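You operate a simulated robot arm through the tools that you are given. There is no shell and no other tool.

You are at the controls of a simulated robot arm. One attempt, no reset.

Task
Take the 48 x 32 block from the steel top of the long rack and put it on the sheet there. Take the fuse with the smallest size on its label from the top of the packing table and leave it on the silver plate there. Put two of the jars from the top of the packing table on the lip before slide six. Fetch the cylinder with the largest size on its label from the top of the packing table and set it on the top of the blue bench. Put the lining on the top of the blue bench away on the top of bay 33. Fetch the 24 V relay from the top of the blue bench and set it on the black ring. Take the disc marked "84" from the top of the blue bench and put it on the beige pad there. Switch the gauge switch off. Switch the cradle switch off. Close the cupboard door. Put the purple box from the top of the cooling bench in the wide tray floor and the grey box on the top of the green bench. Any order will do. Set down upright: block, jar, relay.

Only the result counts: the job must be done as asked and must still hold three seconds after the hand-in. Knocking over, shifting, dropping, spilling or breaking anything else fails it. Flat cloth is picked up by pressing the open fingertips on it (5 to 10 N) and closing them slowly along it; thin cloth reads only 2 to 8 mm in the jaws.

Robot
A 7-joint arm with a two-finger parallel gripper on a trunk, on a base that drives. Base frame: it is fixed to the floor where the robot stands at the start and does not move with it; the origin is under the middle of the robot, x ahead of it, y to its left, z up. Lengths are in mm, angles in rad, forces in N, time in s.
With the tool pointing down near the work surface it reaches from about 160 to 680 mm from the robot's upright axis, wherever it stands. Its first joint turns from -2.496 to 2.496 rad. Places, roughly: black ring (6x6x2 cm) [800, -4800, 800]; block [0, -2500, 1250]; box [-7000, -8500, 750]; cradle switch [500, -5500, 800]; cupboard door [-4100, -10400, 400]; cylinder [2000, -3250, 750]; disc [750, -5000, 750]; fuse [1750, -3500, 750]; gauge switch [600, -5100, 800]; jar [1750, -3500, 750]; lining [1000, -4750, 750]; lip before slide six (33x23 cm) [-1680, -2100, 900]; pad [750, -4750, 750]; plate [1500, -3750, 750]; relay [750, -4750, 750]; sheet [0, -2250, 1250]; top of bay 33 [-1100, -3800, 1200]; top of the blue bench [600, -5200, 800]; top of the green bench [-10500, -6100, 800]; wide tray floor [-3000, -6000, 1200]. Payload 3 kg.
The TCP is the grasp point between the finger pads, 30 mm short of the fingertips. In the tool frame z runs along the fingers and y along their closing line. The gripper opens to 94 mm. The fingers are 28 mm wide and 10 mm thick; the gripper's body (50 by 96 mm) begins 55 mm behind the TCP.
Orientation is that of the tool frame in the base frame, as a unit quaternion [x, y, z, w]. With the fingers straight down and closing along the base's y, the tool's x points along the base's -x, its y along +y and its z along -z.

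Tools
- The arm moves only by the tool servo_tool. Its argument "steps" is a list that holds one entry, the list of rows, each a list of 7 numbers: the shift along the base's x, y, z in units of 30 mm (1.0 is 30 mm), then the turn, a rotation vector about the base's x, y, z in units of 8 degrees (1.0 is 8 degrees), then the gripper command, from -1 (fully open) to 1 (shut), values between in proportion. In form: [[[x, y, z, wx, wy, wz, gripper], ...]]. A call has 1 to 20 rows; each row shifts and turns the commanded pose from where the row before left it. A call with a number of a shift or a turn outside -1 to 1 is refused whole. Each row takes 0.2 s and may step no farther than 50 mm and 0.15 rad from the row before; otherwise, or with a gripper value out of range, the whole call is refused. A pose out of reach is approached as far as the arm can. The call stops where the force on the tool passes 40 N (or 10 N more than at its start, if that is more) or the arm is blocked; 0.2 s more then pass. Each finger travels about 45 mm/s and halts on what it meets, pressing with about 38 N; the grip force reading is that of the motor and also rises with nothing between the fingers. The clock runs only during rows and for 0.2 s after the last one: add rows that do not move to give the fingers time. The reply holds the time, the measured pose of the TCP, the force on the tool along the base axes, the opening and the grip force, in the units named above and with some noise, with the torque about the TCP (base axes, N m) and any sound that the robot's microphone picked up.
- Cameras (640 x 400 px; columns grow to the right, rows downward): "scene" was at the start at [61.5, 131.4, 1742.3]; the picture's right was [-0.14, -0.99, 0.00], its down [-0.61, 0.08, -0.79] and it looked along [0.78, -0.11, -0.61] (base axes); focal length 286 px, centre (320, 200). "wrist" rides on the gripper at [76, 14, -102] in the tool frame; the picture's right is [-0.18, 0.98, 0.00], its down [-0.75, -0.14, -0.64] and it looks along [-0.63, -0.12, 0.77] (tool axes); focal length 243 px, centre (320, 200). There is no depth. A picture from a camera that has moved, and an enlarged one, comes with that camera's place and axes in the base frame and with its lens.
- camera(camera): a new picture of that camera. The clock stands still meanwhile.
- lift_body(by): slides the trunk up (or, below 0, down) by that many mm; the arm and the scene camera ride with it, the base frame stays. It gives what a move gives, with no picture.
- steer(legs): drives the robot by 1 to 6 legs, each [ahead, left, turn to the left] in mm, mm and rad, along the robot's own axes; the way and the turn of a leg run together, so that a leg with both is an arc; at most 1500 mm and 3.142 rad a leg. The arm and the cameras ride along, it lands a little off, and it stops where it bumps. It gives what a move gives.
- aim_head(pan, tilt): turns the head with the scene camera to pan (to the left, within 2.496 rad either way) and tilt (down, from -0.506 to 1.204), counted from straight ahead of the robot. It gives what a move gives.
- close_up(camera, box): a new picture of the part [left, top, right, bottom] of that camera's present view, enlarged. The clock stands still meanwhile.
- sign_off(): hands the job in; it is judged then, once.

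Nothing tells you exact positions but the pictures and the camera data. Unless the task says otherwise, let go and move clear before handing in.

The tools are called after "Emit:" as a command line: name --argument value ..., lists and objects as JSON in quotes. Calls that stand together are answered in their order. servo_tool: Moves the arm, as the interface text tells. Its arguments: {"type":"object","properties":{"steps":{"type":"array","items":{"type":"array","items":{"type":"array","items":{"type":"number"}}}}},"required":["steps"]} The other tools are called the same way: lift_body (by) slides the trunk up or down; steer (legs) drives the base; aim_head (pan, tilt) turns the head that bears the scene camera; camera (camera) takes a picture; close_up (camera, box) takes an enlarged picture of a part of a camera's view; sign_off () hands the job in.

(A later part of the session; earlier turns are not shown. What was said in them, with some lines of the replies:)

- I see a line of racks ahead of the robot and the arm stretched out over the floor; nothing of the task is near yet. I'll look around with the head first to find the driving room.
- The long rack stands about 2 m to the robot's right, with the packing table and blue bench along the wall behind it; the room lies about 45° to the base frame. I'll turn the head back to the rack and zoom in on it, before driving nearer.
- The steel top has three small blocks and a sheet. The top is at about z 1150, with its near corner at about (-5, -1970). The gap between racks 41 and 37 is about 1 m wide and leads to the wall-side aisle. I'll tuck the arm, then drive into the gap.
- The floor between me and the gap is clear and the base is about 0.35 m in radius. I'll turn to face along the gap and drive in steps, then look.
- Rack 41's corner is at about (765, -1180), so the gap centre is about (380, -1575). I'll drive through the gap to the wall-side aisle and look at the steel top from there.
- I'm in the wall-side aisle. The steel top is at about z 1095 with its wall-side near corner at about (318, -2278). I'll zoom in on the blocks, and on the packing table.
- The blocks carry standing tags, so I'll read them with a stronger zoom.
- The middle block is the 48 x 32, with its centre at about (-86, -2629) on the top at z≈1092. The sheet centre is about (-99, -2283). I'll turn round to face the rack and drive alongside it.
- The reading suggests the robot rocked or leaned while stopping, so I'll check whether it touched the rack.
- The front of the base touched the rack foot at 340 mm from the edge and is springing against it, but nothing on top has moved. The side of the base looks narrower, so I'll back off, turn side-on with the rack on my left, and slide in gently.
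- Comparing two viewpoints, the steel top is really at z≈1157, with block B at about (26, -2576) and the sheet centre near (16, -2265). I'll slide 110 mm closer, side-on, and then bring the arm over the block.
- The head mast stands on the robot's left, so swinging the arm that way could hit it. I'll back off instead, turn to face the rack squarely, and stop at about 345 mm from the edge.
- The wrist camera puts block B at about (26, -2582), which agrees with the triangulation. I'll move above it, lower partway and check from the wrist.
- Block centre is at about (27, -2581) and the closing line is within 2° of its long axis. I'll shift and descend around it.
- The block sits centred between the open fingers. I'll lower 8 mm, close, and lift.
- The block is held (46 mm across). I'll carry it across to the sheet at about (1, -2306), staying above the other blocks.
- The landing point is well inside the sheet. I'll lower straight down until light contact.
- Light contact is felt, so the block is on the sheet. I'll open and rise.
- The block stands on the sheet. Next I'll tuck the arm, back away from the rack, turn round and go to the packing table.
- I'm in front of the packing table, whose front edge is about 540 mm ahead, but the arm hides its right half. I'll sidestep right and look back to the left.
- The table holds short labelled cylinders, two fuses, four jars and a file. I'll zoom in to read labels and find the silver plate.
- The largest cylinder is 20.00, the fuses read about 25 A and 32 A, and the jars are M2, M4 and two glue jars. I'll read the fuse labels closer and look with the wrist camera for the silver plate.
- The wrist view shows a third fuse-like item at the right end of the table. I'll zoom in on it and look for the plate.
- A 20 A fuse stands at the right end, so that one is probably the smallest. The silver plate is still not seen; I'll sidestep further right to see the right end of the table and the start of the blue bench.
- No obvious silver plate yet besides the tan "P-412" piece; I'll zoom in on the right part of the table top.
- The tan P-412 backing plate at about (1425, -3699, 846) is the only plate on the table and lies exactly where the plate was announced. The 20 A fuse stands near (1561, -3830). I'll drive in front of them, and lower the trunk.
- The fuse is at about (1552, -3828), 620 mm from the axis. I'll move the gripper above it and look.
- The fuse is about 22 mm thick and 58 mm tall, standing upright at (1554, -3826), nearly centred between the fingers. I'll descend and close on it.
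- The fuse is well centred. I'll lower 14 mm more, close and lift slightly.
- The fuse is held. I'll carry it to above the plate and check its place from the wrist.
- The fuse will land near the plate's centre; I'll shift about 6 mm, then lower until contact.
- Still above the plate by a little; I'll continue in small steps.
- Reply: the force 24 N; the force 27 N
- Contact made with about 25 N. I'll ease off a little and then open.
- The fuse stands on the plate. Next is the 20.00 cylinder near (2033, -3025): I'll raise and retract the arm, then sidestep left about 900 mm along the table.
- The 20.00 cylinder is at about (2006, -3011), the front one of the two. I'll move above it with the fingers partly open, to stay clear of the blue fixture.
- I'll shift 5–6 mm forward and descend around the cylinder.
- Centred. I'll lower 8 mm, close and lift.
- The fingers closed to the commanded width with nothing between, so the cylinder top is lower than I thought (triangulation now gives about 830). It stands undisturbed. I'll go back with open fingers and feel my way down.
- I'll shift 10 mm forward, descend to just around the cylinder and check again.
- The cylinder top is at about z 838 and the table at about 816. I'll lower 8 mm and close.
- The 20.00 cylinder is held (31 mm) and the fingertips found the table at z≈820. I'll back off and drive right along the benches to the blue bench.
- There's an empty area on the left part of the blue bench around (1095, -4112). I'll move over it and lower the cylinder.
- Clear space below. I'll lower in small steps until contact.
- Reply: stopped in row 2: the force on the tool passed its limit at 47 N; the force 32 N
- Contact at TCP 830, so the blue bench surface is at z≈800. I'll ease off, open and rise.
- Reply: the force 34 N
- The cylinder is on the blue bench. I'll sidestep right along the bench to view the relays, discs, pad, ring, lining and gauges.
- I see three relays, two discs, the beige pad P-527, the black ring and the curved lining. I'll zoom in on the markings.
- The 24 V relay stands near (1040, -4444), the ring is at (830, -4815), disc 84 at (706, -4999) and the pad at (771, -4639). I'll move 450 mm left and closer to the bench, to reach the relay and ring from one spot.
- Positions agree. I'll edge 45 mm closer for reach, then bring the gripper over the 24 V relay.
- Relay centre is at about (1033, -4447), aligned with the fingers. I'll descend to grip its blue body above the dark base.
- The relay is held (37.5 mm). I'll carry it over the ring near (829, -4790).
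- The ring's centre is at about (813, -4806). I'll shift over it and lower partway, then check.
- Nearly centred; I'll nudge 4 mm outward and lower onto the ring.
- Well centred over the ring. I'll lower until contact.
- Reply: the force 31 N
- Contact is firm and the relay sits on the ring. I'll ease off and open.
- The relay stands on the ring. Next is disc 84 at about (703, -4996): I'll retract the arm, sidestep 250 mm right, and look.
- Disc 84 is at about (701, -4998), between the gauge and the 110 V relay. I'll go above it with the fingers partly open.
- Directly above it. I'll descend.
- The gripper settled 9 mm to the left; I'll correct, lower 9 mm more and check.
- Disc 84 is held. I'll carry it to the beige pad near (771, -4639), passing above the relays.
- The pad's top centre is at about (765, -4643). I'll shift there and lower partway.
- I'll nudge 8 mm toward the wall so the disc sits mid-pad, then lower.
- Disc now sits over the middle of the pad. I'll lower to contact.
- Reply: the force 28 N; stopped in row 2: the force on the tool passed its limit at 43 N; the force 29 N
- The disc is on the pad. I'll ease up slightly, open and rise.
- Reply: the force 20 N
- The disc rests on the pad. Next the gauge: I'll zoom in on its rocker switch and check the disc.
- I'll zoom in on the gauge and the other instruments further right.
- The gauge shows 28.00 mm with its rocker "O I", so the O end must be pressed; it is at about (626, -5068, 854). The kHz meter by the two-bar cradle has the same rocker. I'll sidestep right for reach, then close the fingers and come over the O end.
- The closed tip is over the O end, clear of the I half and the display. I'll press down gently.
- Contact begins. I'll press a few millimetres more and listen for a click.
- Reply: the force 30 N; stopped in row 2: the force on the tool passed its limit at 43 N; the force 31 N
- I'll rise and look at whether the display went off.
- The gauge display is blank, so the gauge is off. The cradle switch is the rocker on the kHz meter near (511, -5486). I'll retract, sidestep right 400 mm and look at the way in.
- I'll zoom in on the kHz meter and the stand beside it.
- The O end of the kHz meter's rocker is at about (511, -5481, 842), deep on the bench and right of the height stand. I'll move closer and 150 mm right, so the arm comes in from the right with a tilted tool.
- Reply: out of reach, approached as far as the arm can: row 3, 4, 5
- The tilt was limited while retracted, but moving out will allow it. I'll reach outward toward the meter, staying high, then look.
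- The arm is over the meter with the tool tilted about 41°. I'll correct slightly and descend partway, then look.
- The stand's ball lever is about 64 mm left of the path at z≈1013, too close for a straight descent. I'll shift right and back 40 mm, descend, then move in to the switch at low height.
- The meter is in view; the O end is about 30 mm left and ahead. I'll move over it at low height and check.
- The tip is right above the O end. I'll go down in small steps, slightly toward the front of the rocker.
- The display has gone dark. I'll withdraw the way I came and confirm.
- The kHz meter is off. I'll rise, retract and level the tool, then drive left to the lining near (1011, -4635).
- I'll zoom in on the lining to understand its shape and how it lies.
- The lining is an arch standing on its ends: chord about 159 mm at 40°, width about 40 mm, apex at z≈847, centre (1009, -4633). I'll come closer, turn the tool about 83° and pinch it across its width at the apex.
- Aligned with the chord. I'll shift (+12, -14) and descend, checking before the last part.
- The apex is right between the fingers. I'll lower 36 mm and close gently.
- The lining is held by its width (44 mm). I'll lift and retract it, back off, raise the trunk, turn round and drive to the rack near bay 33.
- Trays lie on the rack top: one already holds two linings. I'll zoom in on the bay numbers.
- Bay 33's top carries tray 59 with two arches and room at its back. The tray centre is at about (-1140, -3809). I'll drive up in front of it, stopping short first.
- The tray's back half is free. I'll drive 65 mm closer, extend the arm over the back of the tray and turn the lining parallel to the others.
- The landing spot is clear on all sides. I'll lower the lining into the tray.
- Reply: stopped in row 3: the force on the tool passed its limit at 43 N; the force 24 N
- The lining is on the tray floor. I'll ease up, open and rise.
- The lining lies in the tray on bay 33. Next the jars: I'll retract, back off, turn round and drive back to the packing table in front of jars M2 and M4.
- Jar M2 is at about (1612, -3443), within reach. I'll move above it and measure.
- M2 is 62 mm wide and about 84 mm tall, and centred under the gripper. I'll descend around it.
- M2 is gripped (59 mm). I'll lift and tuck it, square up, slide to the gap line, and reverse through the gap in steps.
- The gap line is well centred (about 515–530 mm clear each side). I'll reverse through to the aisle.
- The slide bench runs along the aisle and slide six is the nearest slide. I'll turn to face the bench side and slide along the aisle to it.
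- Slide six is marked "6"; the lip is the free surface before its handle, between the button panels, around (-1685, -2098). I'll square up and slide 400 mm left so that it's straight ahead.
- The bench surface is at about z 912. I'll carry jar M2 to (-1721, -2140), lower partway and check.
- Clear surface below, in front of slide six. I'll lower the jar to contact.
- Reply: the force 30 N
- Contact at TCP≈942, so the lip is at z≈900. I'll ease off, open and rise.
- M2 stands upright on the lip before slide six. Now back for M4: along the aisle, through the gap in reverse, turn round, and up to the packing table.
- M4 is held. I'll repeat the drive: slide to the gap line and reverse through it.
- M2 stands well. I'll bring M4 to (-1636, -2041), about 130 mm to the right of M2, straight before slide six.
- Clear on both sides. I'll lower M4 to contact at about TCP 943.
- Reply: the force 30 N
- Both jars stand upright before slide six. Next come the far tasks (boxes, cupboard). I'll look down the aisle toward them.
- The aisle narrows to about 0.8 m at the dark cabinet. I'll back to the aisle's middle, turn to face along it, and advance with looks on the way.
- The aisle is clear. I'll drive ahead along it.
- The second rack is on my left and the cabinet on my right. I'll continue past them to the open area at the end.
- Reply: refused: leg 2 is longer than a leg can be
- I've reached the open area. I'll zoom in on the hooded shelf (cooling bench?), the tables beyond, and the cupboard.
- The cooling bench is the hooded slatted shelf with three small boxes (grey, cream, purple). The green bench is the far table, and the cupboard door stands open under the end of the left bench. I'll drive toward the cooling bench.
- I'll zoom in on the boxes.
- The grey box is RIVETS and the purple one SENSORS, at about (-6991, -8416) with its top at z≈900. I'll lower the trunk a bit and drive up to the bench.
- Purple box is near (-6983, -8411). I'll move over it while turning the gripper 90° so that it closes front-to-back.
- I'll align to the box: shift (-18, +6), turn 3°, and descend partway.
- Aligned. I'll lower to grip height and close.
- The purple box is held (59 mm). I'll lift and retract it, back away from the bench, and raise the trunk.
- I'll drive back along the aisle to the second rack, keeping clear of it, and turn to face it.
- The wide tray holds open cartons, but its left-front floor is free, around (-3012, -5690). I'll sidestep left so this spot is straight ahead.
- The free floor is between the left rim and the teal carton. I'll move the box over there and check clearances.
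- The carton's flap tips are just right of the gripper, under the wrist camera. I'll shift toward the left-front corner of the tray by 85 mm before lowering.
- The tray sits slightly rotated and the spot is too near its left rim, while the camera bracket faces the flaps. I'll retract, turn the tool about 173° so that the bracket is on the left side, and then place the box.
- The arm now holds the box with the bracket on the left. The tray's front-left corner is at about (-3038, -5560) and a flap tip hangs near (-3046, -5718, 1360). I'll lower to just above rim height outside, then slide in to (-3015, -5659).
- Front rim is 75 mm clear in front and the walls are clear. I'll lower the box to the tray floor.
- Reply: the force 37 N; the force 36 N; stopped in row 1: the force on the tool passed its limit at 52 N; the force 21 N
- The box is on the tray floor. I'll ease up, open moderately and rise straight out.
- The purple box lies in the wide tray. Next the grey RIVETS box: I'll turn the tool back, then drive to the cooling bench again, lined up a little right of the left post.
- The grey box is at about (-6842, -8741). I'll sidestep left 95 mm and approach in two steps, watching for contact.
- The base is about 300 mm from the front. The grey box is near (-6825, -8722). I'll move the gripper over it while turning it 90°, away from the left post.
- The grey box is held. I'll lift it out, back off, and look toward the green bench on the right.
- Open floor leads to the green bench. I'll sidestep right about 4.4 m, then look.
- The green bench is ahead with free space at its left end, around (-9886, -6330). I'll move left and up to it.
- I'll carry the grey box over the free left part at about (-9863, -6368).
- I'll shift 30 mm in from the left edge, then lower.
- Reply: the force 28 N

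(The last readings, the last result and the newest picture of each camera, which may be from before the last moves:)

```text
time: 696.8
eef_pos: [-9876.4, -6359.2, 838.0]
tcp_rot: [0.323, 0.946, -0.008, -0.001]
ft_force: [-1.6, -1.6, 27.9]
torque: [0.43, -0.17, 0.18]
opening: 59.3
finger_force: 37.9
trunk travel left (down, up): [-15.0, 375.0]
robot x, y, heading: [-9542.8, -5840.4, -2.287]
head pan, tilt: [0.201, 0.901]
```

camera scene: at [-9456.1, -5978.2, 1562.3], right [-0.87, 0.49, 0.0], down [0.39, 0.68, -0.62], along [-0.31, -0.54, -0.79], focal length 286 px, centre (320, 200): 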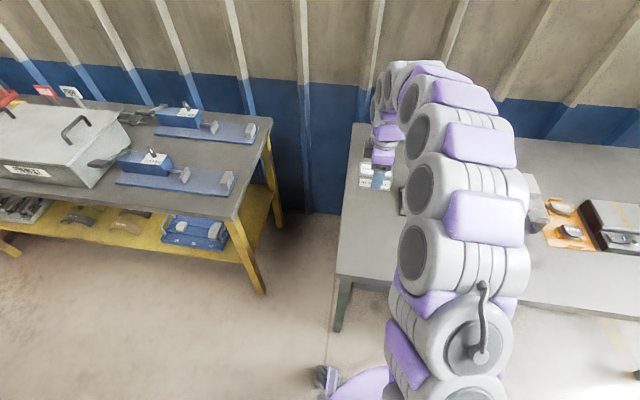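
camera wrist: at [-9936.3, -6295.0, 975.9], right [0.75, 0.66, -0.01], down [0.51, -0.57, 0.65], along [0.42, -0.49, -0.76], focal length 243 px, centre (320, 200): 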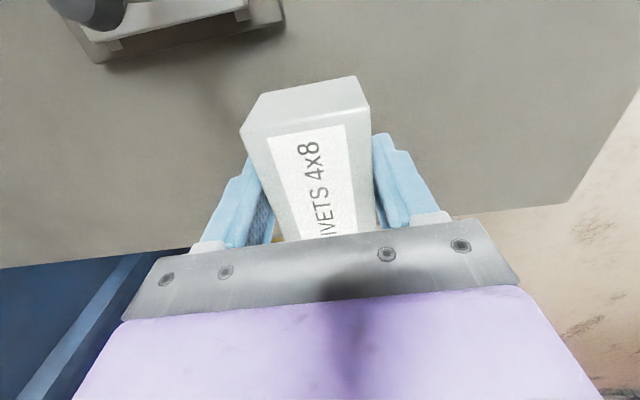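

Contact. I'll ease up, open and rise clear.

Emit:
servo_tool --steps '[[[0, 0, 0.07, 0, 0, 0, 0.4], [0, 0, 0, 0, 0, 0, 0], [0, 0, 0, 0, 0, 0, -0.4], [0, 0, 0, 0, 0, 0, -0.9], [0, 0, 0, 0, 0, 0, -0.9], [0, 0, 0, 0, 0, 0, -0.9]]]'

Emit:
servo_tool --steps '[[[0, 0, 0.5, 0, 0, 0, -1], [0, 0, 1, 0, 0, 0, -1], [0, 0, 1, 0, 0, 0, -1], [0, 0, 1, 0, 0, 0, -1], [0, 0, 1, 0, 0, 0, -1], [0, 0, 1, 0, 0, 0, -1], [0.4, 0.8, 1, 0, 0, 0, -1], [0.4, 0.8, 1, 0, 0, 0, -1], [0.4, 0.8, 0, 0, 0, 0, -1], [0.4, 0.8, 0, 0, 0, 0, -1], [0.4, 0.8, 0, 0, 0, 0, -1], [0.4, 0.8, 0, 0, 0, 0, -1], [0.4, 0.8, 0, 0, 0, 0, -1], [0.4, 0.8, 0, 0, 0, 0, -1]]]'

Emit:
camera --camera "scene"

```text
time: 698.2
eef_pos: [-9876.9, -6358.9, 837.9]
tcp_rot: [0.323, 0.946, -0.006, -0.001]
ft_force: [-0.1, -0.1, -0.5]
torque: [0.0, -0.03, -0.01]
opening: 89.2
finger_force: 0.1
trunk travel left (down, up): [-15.0, 375.0]
robot x, y, heading: [-9548.0, -5836.8, -2.29]
head pan, tilt: [0.201, 0.901]
```

```text
time: 701.2
eef_pos: [-9780.0, -6167.0, 1063.8]
tcp_rot: [0.323, 0.946, -0.006, 0.0]
ft_force: [0.3, 0.4, -0.4]
torque: [0.0, -0.03, 0.03]
opening: 93.9
finger_force: 0.0
trunk travel left (down, up): [-15.0, 375.0]
robot x, y, heading: [-9546.2, -5839.5, -2.289]
head pan, tilt: [0.201, 0.901]
```

```text
taken
camera scene: at [-9456.4, -5974.3, 1562.7], right [-0.87, 0.49, 0.0], down [0.39, 0.68, -0.62], along [-0.31, -0.54, -0.78], focal length 286 px, centre (320, 200)
```

scene: 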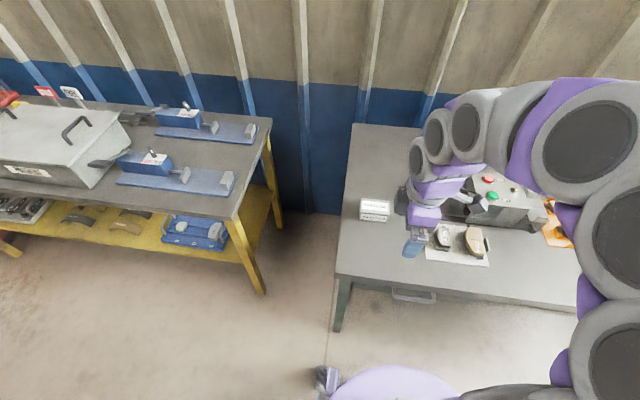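

The grey box is on the green bench. The last job is the cupboard door. I'll back off and traverse left across the open floor, in front of the oven, toward it.

Emit:
steer --legs '[[-1220, 0, 0], [0, 1500, 0], [0, 1500, 0]]'

Emit:
aim_head --pan 1.2 --tilt 0.4

Emit:
camera --camera "scene"

```text
time: 721.3
eef_pos: [-6807.6, -7260.0, 1063.7]
tcp_rot: [0.344, 0.939, -0.007, 0.0]
ft_force: [0.0, 0.1, -0.6]
torque: [0.01, 0.0, 0.0]
opening: 94.2
finger_force: 0.1
trunk travel left (down, up): [-15.0, 375.0]
robot x, y, heading: [-6553.6, -6939.8, -2.335]
head pan, tilt: [0.201, 0.901]
```

```text
time: 722.6
eef_pos: [-6804.8, -7260.3, 1063.4]
tcp_rot: [0.343, 0.939, -0.006, 0.0]
ft_force: [-0.2, -0.4, 0.3]
torque: [0.01, 0.01, 0.02]
opening: 94.0
finger_force: 0.1
trunk travel left (down, up): [-15.0, 375.0]
robot x, y, heading: [-6556.9, -6943.0, -2.326]
head pan, tilt: [1.201, 0.4]
```

```text
taken
camera scene: at [-6393.8, -7102.2, 1605.6], right [-0.9, -0.43, 0.0], down [-0.17, 0.35, -0.92], along [0.39, -0.83, -0.39], focal length 286 px, centre (320, 200)
```

scene: 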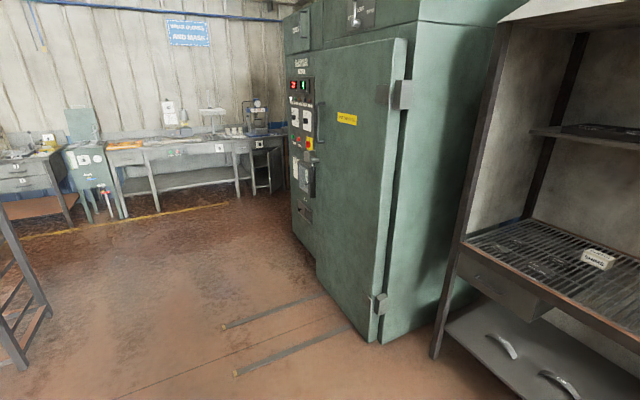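

Emit:
steer --legs '[[0, 0, 0.045], [-320, 0, 0], [0, 1500, 0]]'

Emit:
camera --camera "scene"

```text
time: 732.2
eef_pos: [-5437.7, -8024.2, 1064.1]
tcp_rot: [0.327, 0.945, -0.007, 0.0]
ft_force: [0.8, -0.5, 0.1]
torque: [-0.01, -0.01, 0.02]
opening: 93.8
finger_force: 0.0
trunk travel left (down, up): [-15.0, 375.0]
robot x, y, heading: [-5201.7, -7700.7, -2.296]
head pan, tilt: [1.201, 0.4]
```

```text
taken
camera scene: at [-5034.0, -7850.9, 1605.9], right [-0.89, -0.46, 0.0], down [-0.18, 0.35, -0.92], along [0.42, -0.82, -0.39], focal length 286 px, centre (320, 200)
```

scene: 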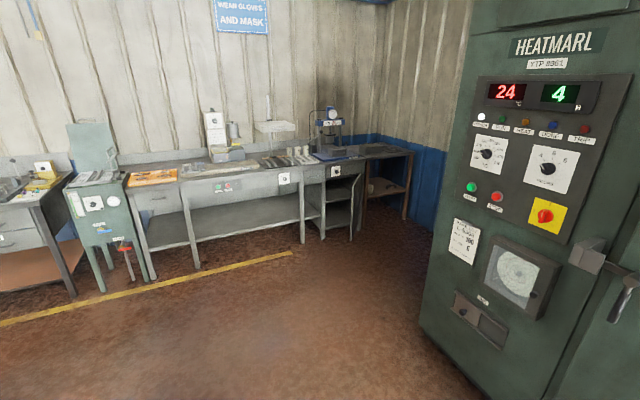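

Emit:
steer --legs '[[0, 1450, 0], [350, 0, 0]]'

Emit:
aim_head --pan 0.7 --tilt 0.6

Emit:
camera --camera "scene"

Emit:
close_up --camera "scene" --box '[200, 150, 440, 340]'

```text
time: 741.4
eef_pos: [-4554.1, -9263.7, 1063.6]
tcp_rot: [0.318, 0.948, -0.007, -0.001]
ft_force: [-0.3, -0.1, 0.4]
torque: [0.03, 0.0, 0.01]
opening: 94.0
finger_force: 0.1
trunk travel left (down, up): [-15.0, 375.0]
robot x, y, heading: [-4320.3, -8936.1, -2.273]
head pan, tilt: [1.201, 0.4]
```

```text
time: 742.3
eef_pos: [-4554.5, -9262.7, 1063.6]
tcp_rot: [0.318, 0.948, -0.006, -0.001]
ft_force: [-0.5, -0.2, 0.9]
torque: [-0.01, 0.0, -0.02]
opening: 94.1
finger_force: 0.0
trunk travel left (down, up): [-15.0, 375.0]
robot x, y, heading: [-4324.2, -8933.6, -2.274]
head pan, tilt: [0.7, 0.6]
```

```text
taken
camera scene: at [-4197.7, -9090.7, 1587.4], right [-1.0, 0.01, 0.0], down [0.0, 0.57, -0.82], along [0.0, -0.82, -0.57], focal length 286 px, centre (320, 200)
```

scene: 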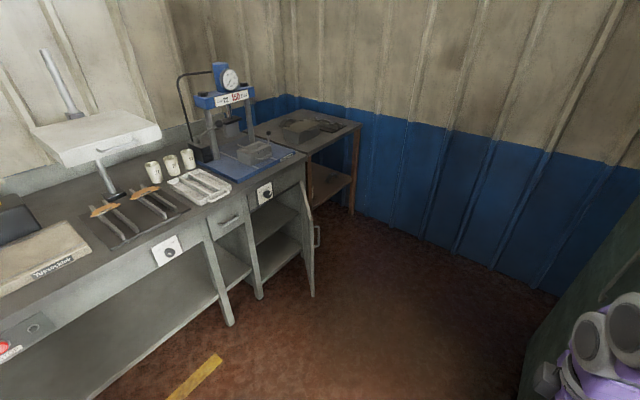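

```text
2.11 times, centred on (320, 245) of scene
camera zoom: at [-4197.7, -9090.7, 1587.4], right [-1.0, 0.01, 0.0], down [0.0, 0.57, -0.82], along [0.0, -0.82, -0.57], focal length 603 px, centre (320, 105)
```

zoom: 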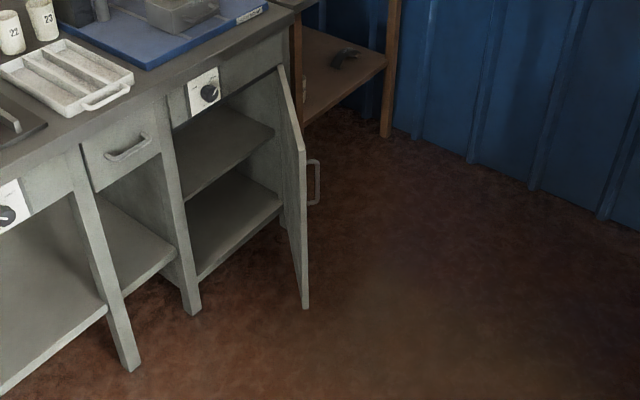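

The cupboard door is hinged on the right at about (-4087, -10600), is 395 mm wide, and stands about 52° open with its free edge at (-4162, -10212). I'll drive in front of it, facing the bench, well back from the door's edge.

Emit:
steer --legs '[[0, 540, 0], [860, 0, 0], [0, 0, 1.56]]'

Emit:
aim_head --pan 0.1 --tilt 1.0

Emit:
camera --camera "scene"

Emit:
camera --camera "wrist"

```text
time: 753.2
eef_pos: [-4153.7, -10172.9, 1063.2]
tcp_rot: [-0.413, 0.911, -0.005, 0.003]
ft_force: [0.0, 0.0, -1.0]
torque: [-0.01, -0.03, 0.0]
opening: 94.2
finger_force: 0.1
trunk travel left (down, up): [-15.0, 375.0]
robot x, y, heading: [-4463.8, -9919.6, -0.78]
head pan, tilt: [0.7, 0.6]
```

```text
time: 754.2
eef_pos: [-4153.3, -10171.8, 1063.4]
tcp_rot: [-0.412, 0.911, -0.007, 0.003]
ft_force: [-0.7, -0.3, 0.6]
torque: [0.03, 0.0, -0.01]
opening: 94.1
finger_force: 0.0
trunk travel left (down, up): [-15.0, 375.0]
robot x, y, heading: [-4464.9, -9923.3, -0.775]
head pan, tilt: [0.099, 1.0]
```

```text
taken
camera scene: at [-4330.5, -9842.0, 1555.4], right [-0.63, -0.78, 0.0], down [-0.66, 0.53, -0.54], along [0.42, -0.34, -0.84], focal length 286 px, centre (320, 200)
```

scene: 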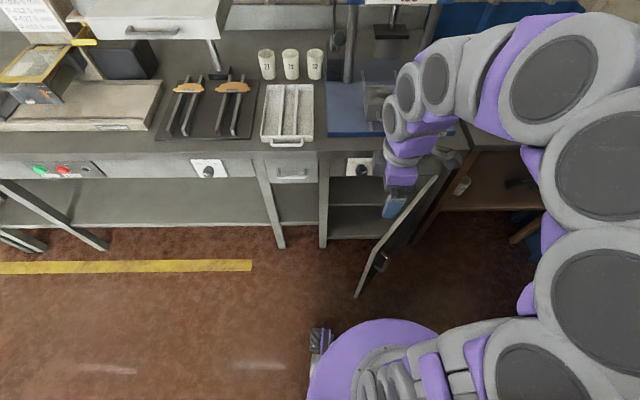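

```text
taken
camera wrist: at [-4215.4, -10219.9, 1166.3], right [-0.62, 0.79, -0.01], down [0.6, 0.48, 0.65], along [0.51, 0.39, -0.76], focal length 243 px, centre (320, 200)
```

wrist: 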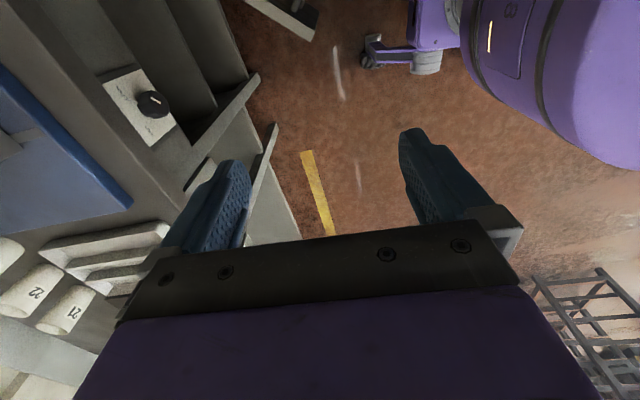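

The geometry is confirmed. I'll close the fingers, turn the tool back to its natural yaw, and move to the outer (right) side of the door, still high.

Emit:
servo_tool --steps '[[[-0.27, -0.32, 0, 0, 0, -1, 1], [-0.27, -0.32, 0, 0, 0, -1, 1], [-0.27, -0.32, 0, 0, 0, -1, 1], [-0.27, -0.32, 0, 0, 0, -1, 1], [-0.27, -0.32, 0, 0, 0, -1, 1], [-0.27, -0.32, 0, 0, 0, -1, 1], [-0.27, -0.32, 0, 0, 0, -1, 1], [-0.27, -0.32, 0, 0, 0, -1, 1], [-0.27, -0.32, 0, 0, 0, -1, 1], [-0.27, -0.32, 0, 0, 0, -1, 1], [-0.27, -0.32, 0, 0, 0, -1, 1], [0, 0, 0, 0, 0, 0, 1]]]'

Emit:
camera --camera "wrist"

Emit:
camera --camera "scene"

```text
time: 756.8
eef_pos: [-4242.4, -10278.8, 1063.4]
tcp_rot: [0.336, 0.942, -0.006, -0.002]
ft_force: [0.5, -0.8, -0.6]
torque: [-0.01, 0.04, 0.0]
opening: 0.3
finger_force: 33.2
trunk travel left (down, up): [-15.0, 375.0]
robot x, y, heading: [-4466.0, -9923.0, -0.777]
head pan, tilt: [0.099, 1.0]
```

```text
taken
camera wrist: at [-4292.0, -10217.8, 1166.5], right [0.76, 0.64, -0.01], down [0.5, -0.58, 0.65], along [0.41, -0.5, -0.76], focal length 243 px, centre (320, 200)
```

wrist: 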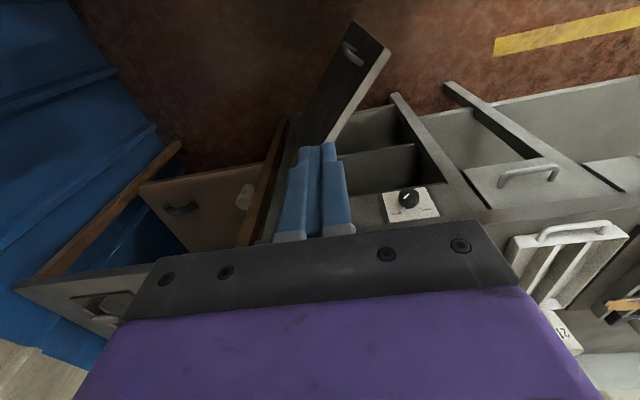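

```text
taken
camera scene: at [-4331.1, -9842.7, 1555.5], right [-0.63, -0.78, 0.0], down [-0.66, 0.53, -0.54], along [0.42, -0.34, -0.84], focal length 286 px, centre (320, 200)
```

scene: 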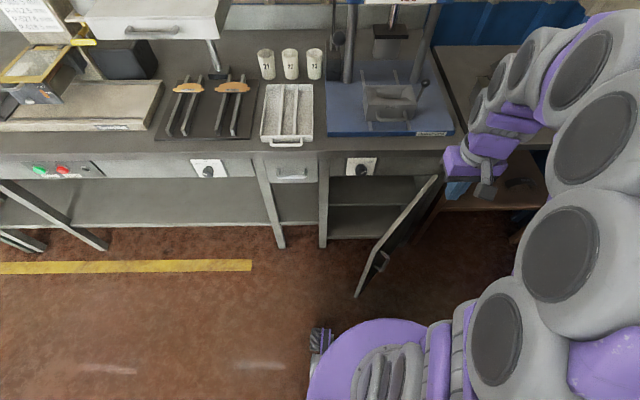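

The tip will come down about 90 mm outside the door. I'll lower to z≈655, just above the handle's height.

Emit:
servo_tool --steps '[[[0, 0, -0.95, 0, 0, 0, 1], [0, 0, -0.95, 0, 0, 0, 1], [0, 0, -0.95, 0, 0, 0, 1], [0, 0, -0.95, 0, 0, 0, 1], [0, 0, -0.95, 0, 0, 0, 1], [0, 0, -0.95, 0, 0, 0, 1], [0, 0, -0.95, 0, 0, 0, 1], [0, 0, -0.95, 0, 0, 0, 1], [0, 0, -0.95, 0, 0, 0, 1], [0, 0, -0.95, 0, 0, 0, 1], [0, 0, 0, 0, 0, 0, 1]]]'

Emit:
camera --camera "wrist"

Emit:
camera --camera "scene"

```text
time: 759.2
eef_pos: [-4244.0, -10279.1, 777.1]
tcp_rot: [0.335, 0.942, -0.007, -0.001]
ft_force: [-0.1, -0.3, -1.5]
torque: [0.0, 0.01, -0.02]
opening: 0.0
finger_force: 33.0
trunk travel left (down, up): [-15.0, 375.0]
robot x, y, heading: [-4467.6, -9922.4, -0.776]
head pan, tilt: [0.099, 1.0]
```

```text
taken
camera wrist: at [-4292.8, -10218.9, 880.5], right [0.76, 0.65, -0.01], down [0.5, -0.58, 0.65], along [0.41, -0.5, -0.76], focal length 243 px, centre (320, 200)
```

wrist: 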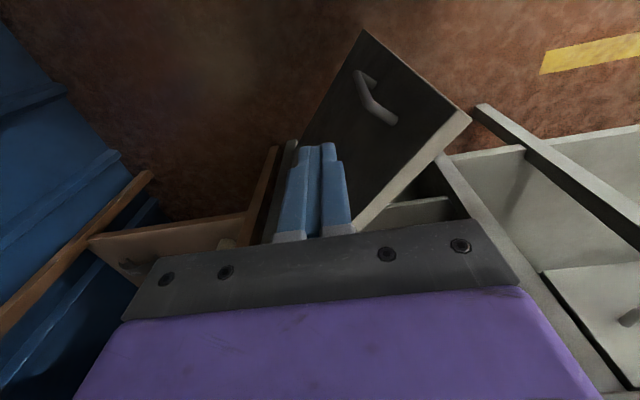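

```text
taken
camera scene: at [-4330.6, -9843.8, 1555.5], right [-0.63, -0.78, 0.0], down [-0.66, 0.53, -0.54], along [0.42, -0.34, -0.84], focal length 286 px, centre (320, 200)
```

scene: 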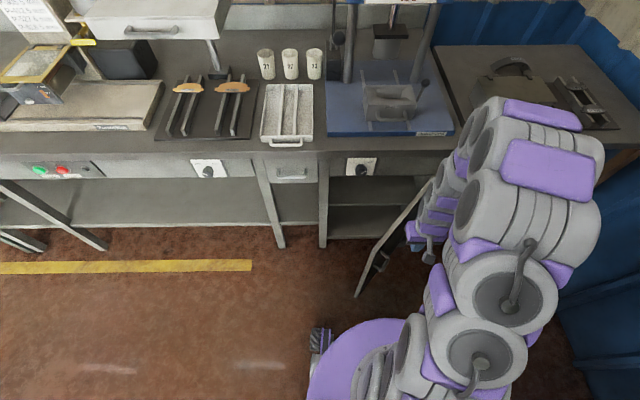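

Emit:
servo_tool --steps '[[[0, 0, -0.9, 0, 0, 0, 1], [0, 0, -0.9, 0, 0, 0, 1], [0, 0, -0.9, 0, 0, 0, 1], [0, 0, -0.9, 0, 0, 0, 1], [0, 0, -0.3, 0, 0, 0, 1], [0, 0, 0, 0, 0, 0, 1]]]'

Emit:
camera --camera "wrist"

Emit:
camera --camera "scene"

```text
time: 760.6
eef_pos: [-4244.3, -10278.8, 662.8]
tcp_rot: [0.336, 0.942, -0.007, -0.002]
ft_force: [-0.8, 0.1, 0.1]
torque: [0.0, 0.02, -0.04]
opening: 0.0
finger_force: 32.9
trunk travel left (down, up): [-15.0, 375.0]
robot x, y, heading: [-4465.7, -9920.5, -0.777]
head pan, tilt: [0.099, 1.0]
```

```text
taken
camera wrist: at [-4293.1, -10217.9, 764.5], right [0.76, 0.65, -0.01], down [0.5, -0.58, 0.65], along [0.41, -0.5, -0.76], focal length 243 px, centre (320, 200)
```

wrist: 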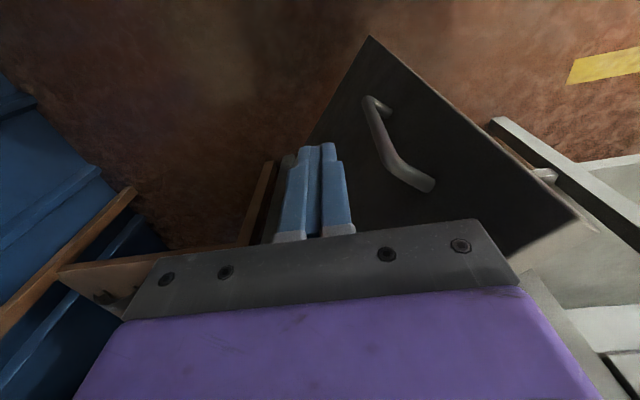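

```text
taken
camera scene: at [-4330.5, -9844.1, 1555.5], right [-0.63, -0.78, 0.0], down [-0.66, 0.53, -0.54], along [0.42, -0.34, -0.84], focal length 286 px, centre (320, 200)
```

scene: 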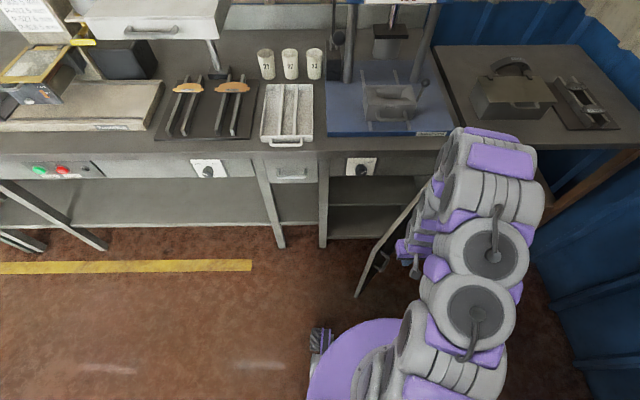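

The arm is low, outside the door. I'll sweep it toward +x to swing the door most of the way.

Emit:
servo_tool --steps '[[[0.6, -0.03, 0, 0, 0, 0, 1], [0.6, -0.03, 0, 0, 0, 0, 1], [0.6, -0.03, 0, 0, 0, 0, 1], [0.6, -0.03, 0, 0, 0, 0, 1], [0.6, -0.03, 0, 0, 0, 0, 1], [0.6, -0.03, 0, 0, 0, 0, 1], [0.6, -0.03, 0, 0, 0, 0, 1], [0.6, -0.03, 0, 0, 0, 0, 1], [0.6, -0.03, 0, 0, 0, 0, 1], [0.6, -0.03, 0, 0, 0, 0, 1], [0, 0, 0, 0, 0, 0, 1]]]'

Emit:
camera --camera "scene"

Emit:
camera --camera "wrist"

```text
time: 763.0
eef_pos: [-4062.4, -10287.2, 661.6]
tcp_rot: [0.335, 0.942, -0.008, -0.002]
ft_force: [-0.4, -0.6, 0.9]
torque: [0.02, -0.03, 0.01]
opening: 0.0
finger_force: 33.1
trunk travel left (down, up): [-15.0, 375.0]
robot x, y, heading: [-4469.1, -9920.5, -0.776]
head pan, tilt: [0.099, 1.0]
```

```text
taken
camera scene: at [-4328.7, -9843.3, 1555.3], right [-0.63, -0.78, 0.0], down [-0.66, 0.53, -0.54], along [0.42, -0.34, -0.84], focal length 286 px, centre (320, 200)
```

scene: 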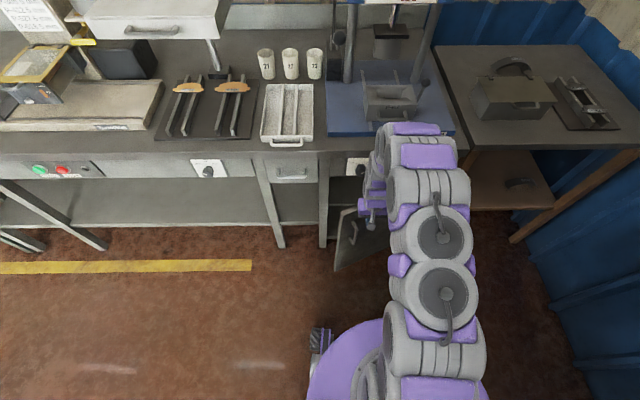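

```text
taken
camera wrist: at [-4110.0, -10226.8, 763.5], right [0.76, 0.65, -0.01], down [0.5, -0.58, 0.64], along [0.41, -0.5, -0.76], focal length 243 px, centre (320, 200)
```

wrist: 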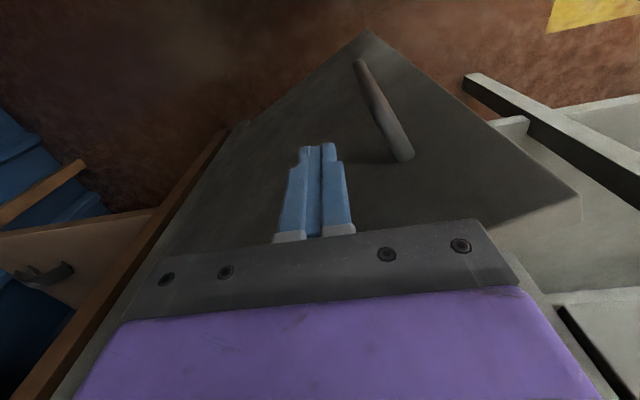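

The door is swinging. I'll continue to about 15° open.

Emit:
servo_tool --steps '[[[0.55, -0.05, 0, 0, 0, 0, 1], [0.55, -0.05, 0, 0, 0, 0, 1], [0.55, -0.05, 0, 0, 0, 0, 1], [0.55, -0.05, 0, 0, 0, 0, 1], [0.55, -0.1, 0, 0, 0, 0, 1], [0.55, -0.15, 0, 0, 0, 0, 1], [0, 0, 0, 0, 0, 0, 1]]]'

Emit:
camera --camera "scene"

Emit:
camera --camera "wrist"

```text
time: 764.6
eef_pos: [-3963.5, -10301.7, 661.0]
tcp_rot: [0.336, 0.942, -0.007, -0.003]
ft_force: [0.1, 0.1, -0.5]
torque: [-0.01, 0.0, 0.03]
opening: 0.0
finger_force: 33.0
trunk travel left (down, up): [-15.0, 375.0]
robot x, y, heading: [-4463.7, -9921.8, -0.777]
head pan, tilt: [0.099, 1.0]
```

```text
taken
camera scene: at [-4328.0, -9843.2, 1555.2], right [-0.63, -0.78, 0.0], down [-0.66, 0.53, -0.54], along [0.42, -0.34, -0.84], focal length 286 px, centre (320, 200)
```

scene: 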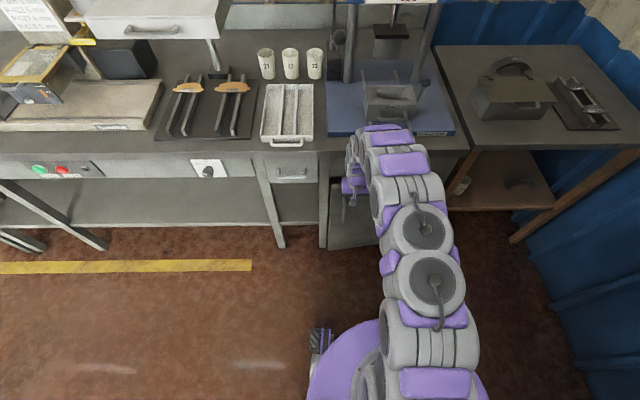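

```text
taken
camera wrist: at [-4012.0, -10241.2, 763.9], right [0.76, 0.65, -0.01], down [0.5, -0.58, 0.64], along [0.41, -0.5, -0.76], focal length 243 px, centre (320, 200)
```

wrist: 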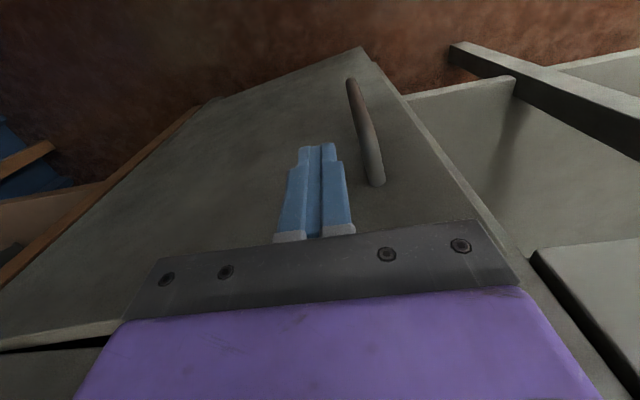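

Door is about 16° open. I'll tilt the tool 40° so the fingertips lead, then push it shut.

Emit:
servo_tool --steps '[[[0, 0, 0, -0.64, -0.77, 0, 1], [0, 0, 0, -0.64, -0.77, 0, 1], [0, 0, 0, -0.64, -0.77, 0, 1], [0, 0, 0, -0.64, -0.77, 0, 1], [0, 0, 0, -0.64, -0.77, 0, 1], [0, 0, 0, 0, 0, 0, 1]]]'

Emit:
servo_tool --steps '[[[0.4, -0.3, 0, 0, 0, 0, 1], [0.4, -0.3, 0, 0, 0, 0, 1], [0.4, -0.3, 0, 0, 0, 0, 1], [0.4, -0.3, 0, 0, 0, 0, 1], [0, 0, 0, 0, 0, 0, 1]]]'

Emit:
camera --camera "wrist"

Emit:
camera --camera "scene"

```text
time: 766.0
eef_pos: [-3963.9, -10301.9, 662.4]
tcp_rot: [0.317, 0.884, -0.125, 0.32]
ft_force: [0.3, 0.0, -0.2]
torque: [-0.02, -0.02, -0.01]
opening: 0.0
finger_force: 33.1
trunk travel left (down, up): [-15.0, 375.0]
robot x, y, heading: [-4466.7, -9920.2, -0.778]
head pan, tilt: [0.099, 1.0]
```

```text
time: 767.1
eef_pos: [-3925.6, -10333.7, 655.7]
tcp_rot: [0.317, 0.888, -0.121, 0.311]
ft_force: [-6.0, 2.8, -3.3]
torque: [-0.25, -0.46, 0.09]
opening: 0.0
finger_force: 33.0
trunk travel left (down, up): [-15.0, 375.0]
robot x, y, heading: [-4466.9, -9916.8, -0.781]
head pan, tilt: [0.099, 1.0]
stopped in row 5: the force on the tool passed its limit at 48 N (the readings are from after the stop); the commanded pose is now the measured one
```

```text
taken
camera wrist: at [-4010.0, -10242.5, 687.7], right [0.74, 0.67, 0.1], down [0.06, -0.21, 0.98], along [0.67, -0.72, -0.2], focal length 243 px, centre (320, 200)
```

wrist: 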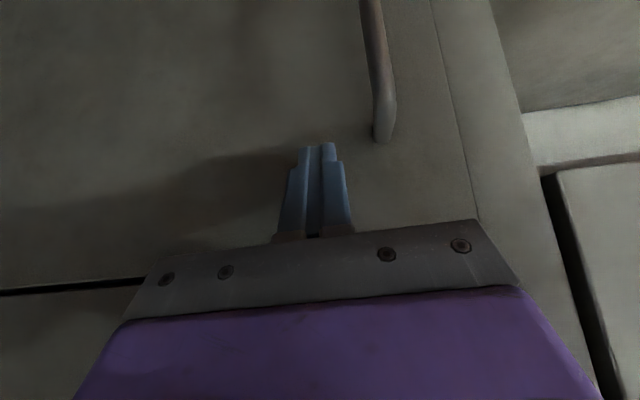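

```text
taken
camera scene: at [-4331.6, -9842.2, 1555.5], right [-0.63, -0.78, 0.0], down [-0.66, 0.53, -0.54], along [0.42, -0.34, -0.84], focal length 286 px, centre (320, 200)
```

scene: 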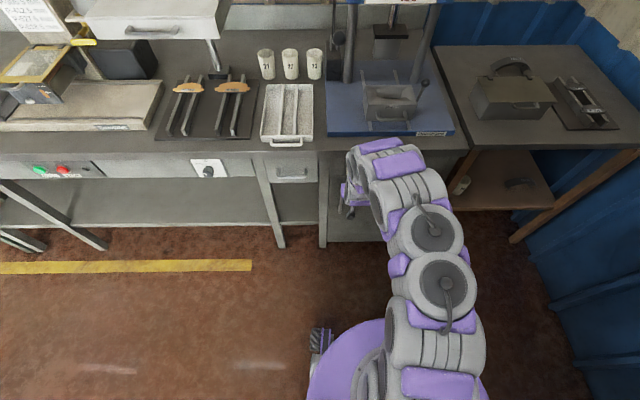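

The push met firm resistance and the door looks flush. I'll press once more briefly, then back off and inspect.

Emit:
servo_tool --steps '[[[0.1, -0.09, 0, 0, 0, 0, 1], [0.1, -0.09, 0, 0, 0, 0, 1], [0.1, -0.09, 0, 0, 0, 0, 1], [0, 0, 0, 0, 0, 0, 1]]]'

Emit:
servo_tool --steps '[[[-0.5, 0.45, 0, 0, 0, 0, 1], [-0.7, 0.6, 0, 0, 0, 0, 1], [-0.7, 0.6, 0, 0, 0, 0, 1], [-0.7, 0.6, 0, 0, 0, 0, 1], [-0.7, 0.6, 0.3, 0.64, 0.77, 0, 1], [-0.3, 0.25, 0.9, 0.64, 0.77, 0, 1], [0, 0, 0.9, 0.64, 0.77, 0, 1], [0, 0, 0.9, 0.64, 0.77, 0, 1], [0, 0, 0.9, 0.64, 0.77, 0, 1], [0, 0, 0.9, 0, 0, 0, 1], [0, 0, 0.9, 0, 0, 0, 1], [0, 0, 0.9, 0, 0, 0, 1], [0, 0, 0.9, 0, 0, 0, 1], [0, 0, 0.9, 0, 0, 0, 1]]]'

Emit:
camera --camera "wrist"

Emit:
close_up --camera "scene" --box '[240, 130, 480, 280]'

```text
time: 767.5
eef_pos: [-3925.4, -10334.4, 653.4]
tcp_rot: [0.318, 0.889, -0.121, 0.306]
ft_force: [-6.4, 4.2, 3.7]
torque: [0.02, -0.02, 0.04]
opening: 0.0
finger_force: 32.8
trunk travel left (down, up): [-15.0, 375.0]
robot x, y, heading: [-4469.5, -9923.6, -0.779]
head pan, tilt: [0.099, 1.0]
stopped in row 2: the force on the tool passed its limit at 46 N (the readings are from after the stop); the commanded pose is now the measured one
```

```text
time: 770.5
eef_pos: [-4029.1, -10240.3, 905.6]
tcp_rot: [0.334, 0.943, -0.004, -0.015]
ft_force: [-0.2, 0.0, 0.1]
torque: [-0.01, 0.01, 0.04]
opening: 0.1
finger_force: 32.4
trunk travel left (down, up): [-15.0, 375.0]
robot x, y, heading: [-4465.1, -9918.6, -0.777]
head pan, tilt: [0.099, 1.0]
```

```text
taken
camera wrist: at [-4075.0, -10181.8, 1009.7], right [0.76, 0.65, -0.02], down [0.52, -0.59, 0.62], along [0.39, -0.49, -0.78], focal length 243 px, centre (320, 200)
```

wrist: 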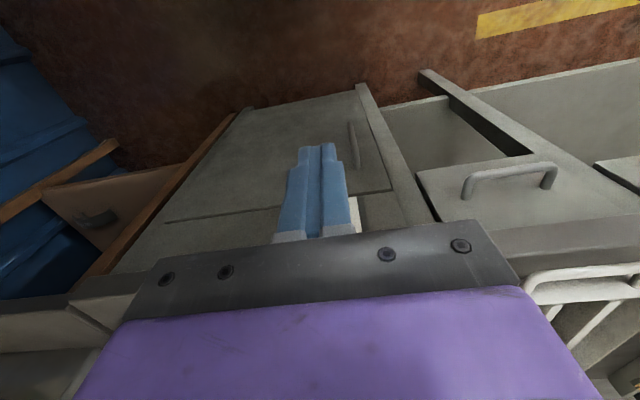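

```text
2.67 times, centred on (360, 205) of scene
camera zoom: at [-4329.3, -9842.3, 1555.3], right [-0.63, -0.78, 0.0], down [-0.66, 0.53, -0.54], along [0.42, -0.34, -0.84], focal length 764 px, centre (213, 187)
```

zoom: 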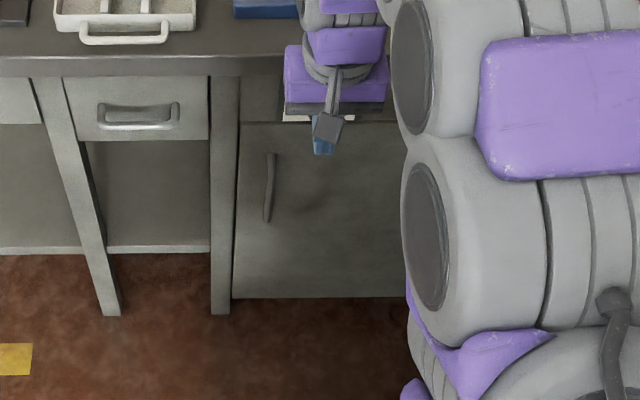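

The cupboard door is shut flush with its frame and the arm is clear of it. All the listed tasks are now done: block, fuse, both jars, cylinder, lining, relay, disc, both switches, door and both boxes. I'm handing the job in.

Emit:
sign_off

```text
The job is handed in.
```

I've handed the job in with every listed task done, but two of the choices were judgement calls.

- **Silver plate:** the only plate I could find on the packing table was the P-412 plate. It looks gold in the pictures, but it lay where you said the plate would be. The 20 A fuse is standing on it.
- **Jars:** the table held four jars: M2, M4 and two glue jars. I put M2 and M4 upright on the lip before slide six, taking any two to be acceptable.

| Task | Result |
|---|---|
| 48 x 32 block | standing on the job sheet |
| Largest cylinder (20.00) | on the left part of the blue bench |
| Lining (P-720) | in the tray on top of bay 33, behind the two already there |
| 24 V relay | standing on the black ring |
| Disc "84" | on the beige pad, set toward the wall side |
| Gauge switch | pressed to O; the display went blank |
| Cradle switch (the kHz meter by the cradle) | pressed to O; the display went blank |
| Cupboard door | shut, flush with the frame |
| Purple box (SENSORS) | on the wide tray floor, front-left corner |
| Grey box (RIVETS) | on the left end of the green bench |

Early on, the base touched a foot of the long rack while driving up to it. I saw nothing on the rack move.
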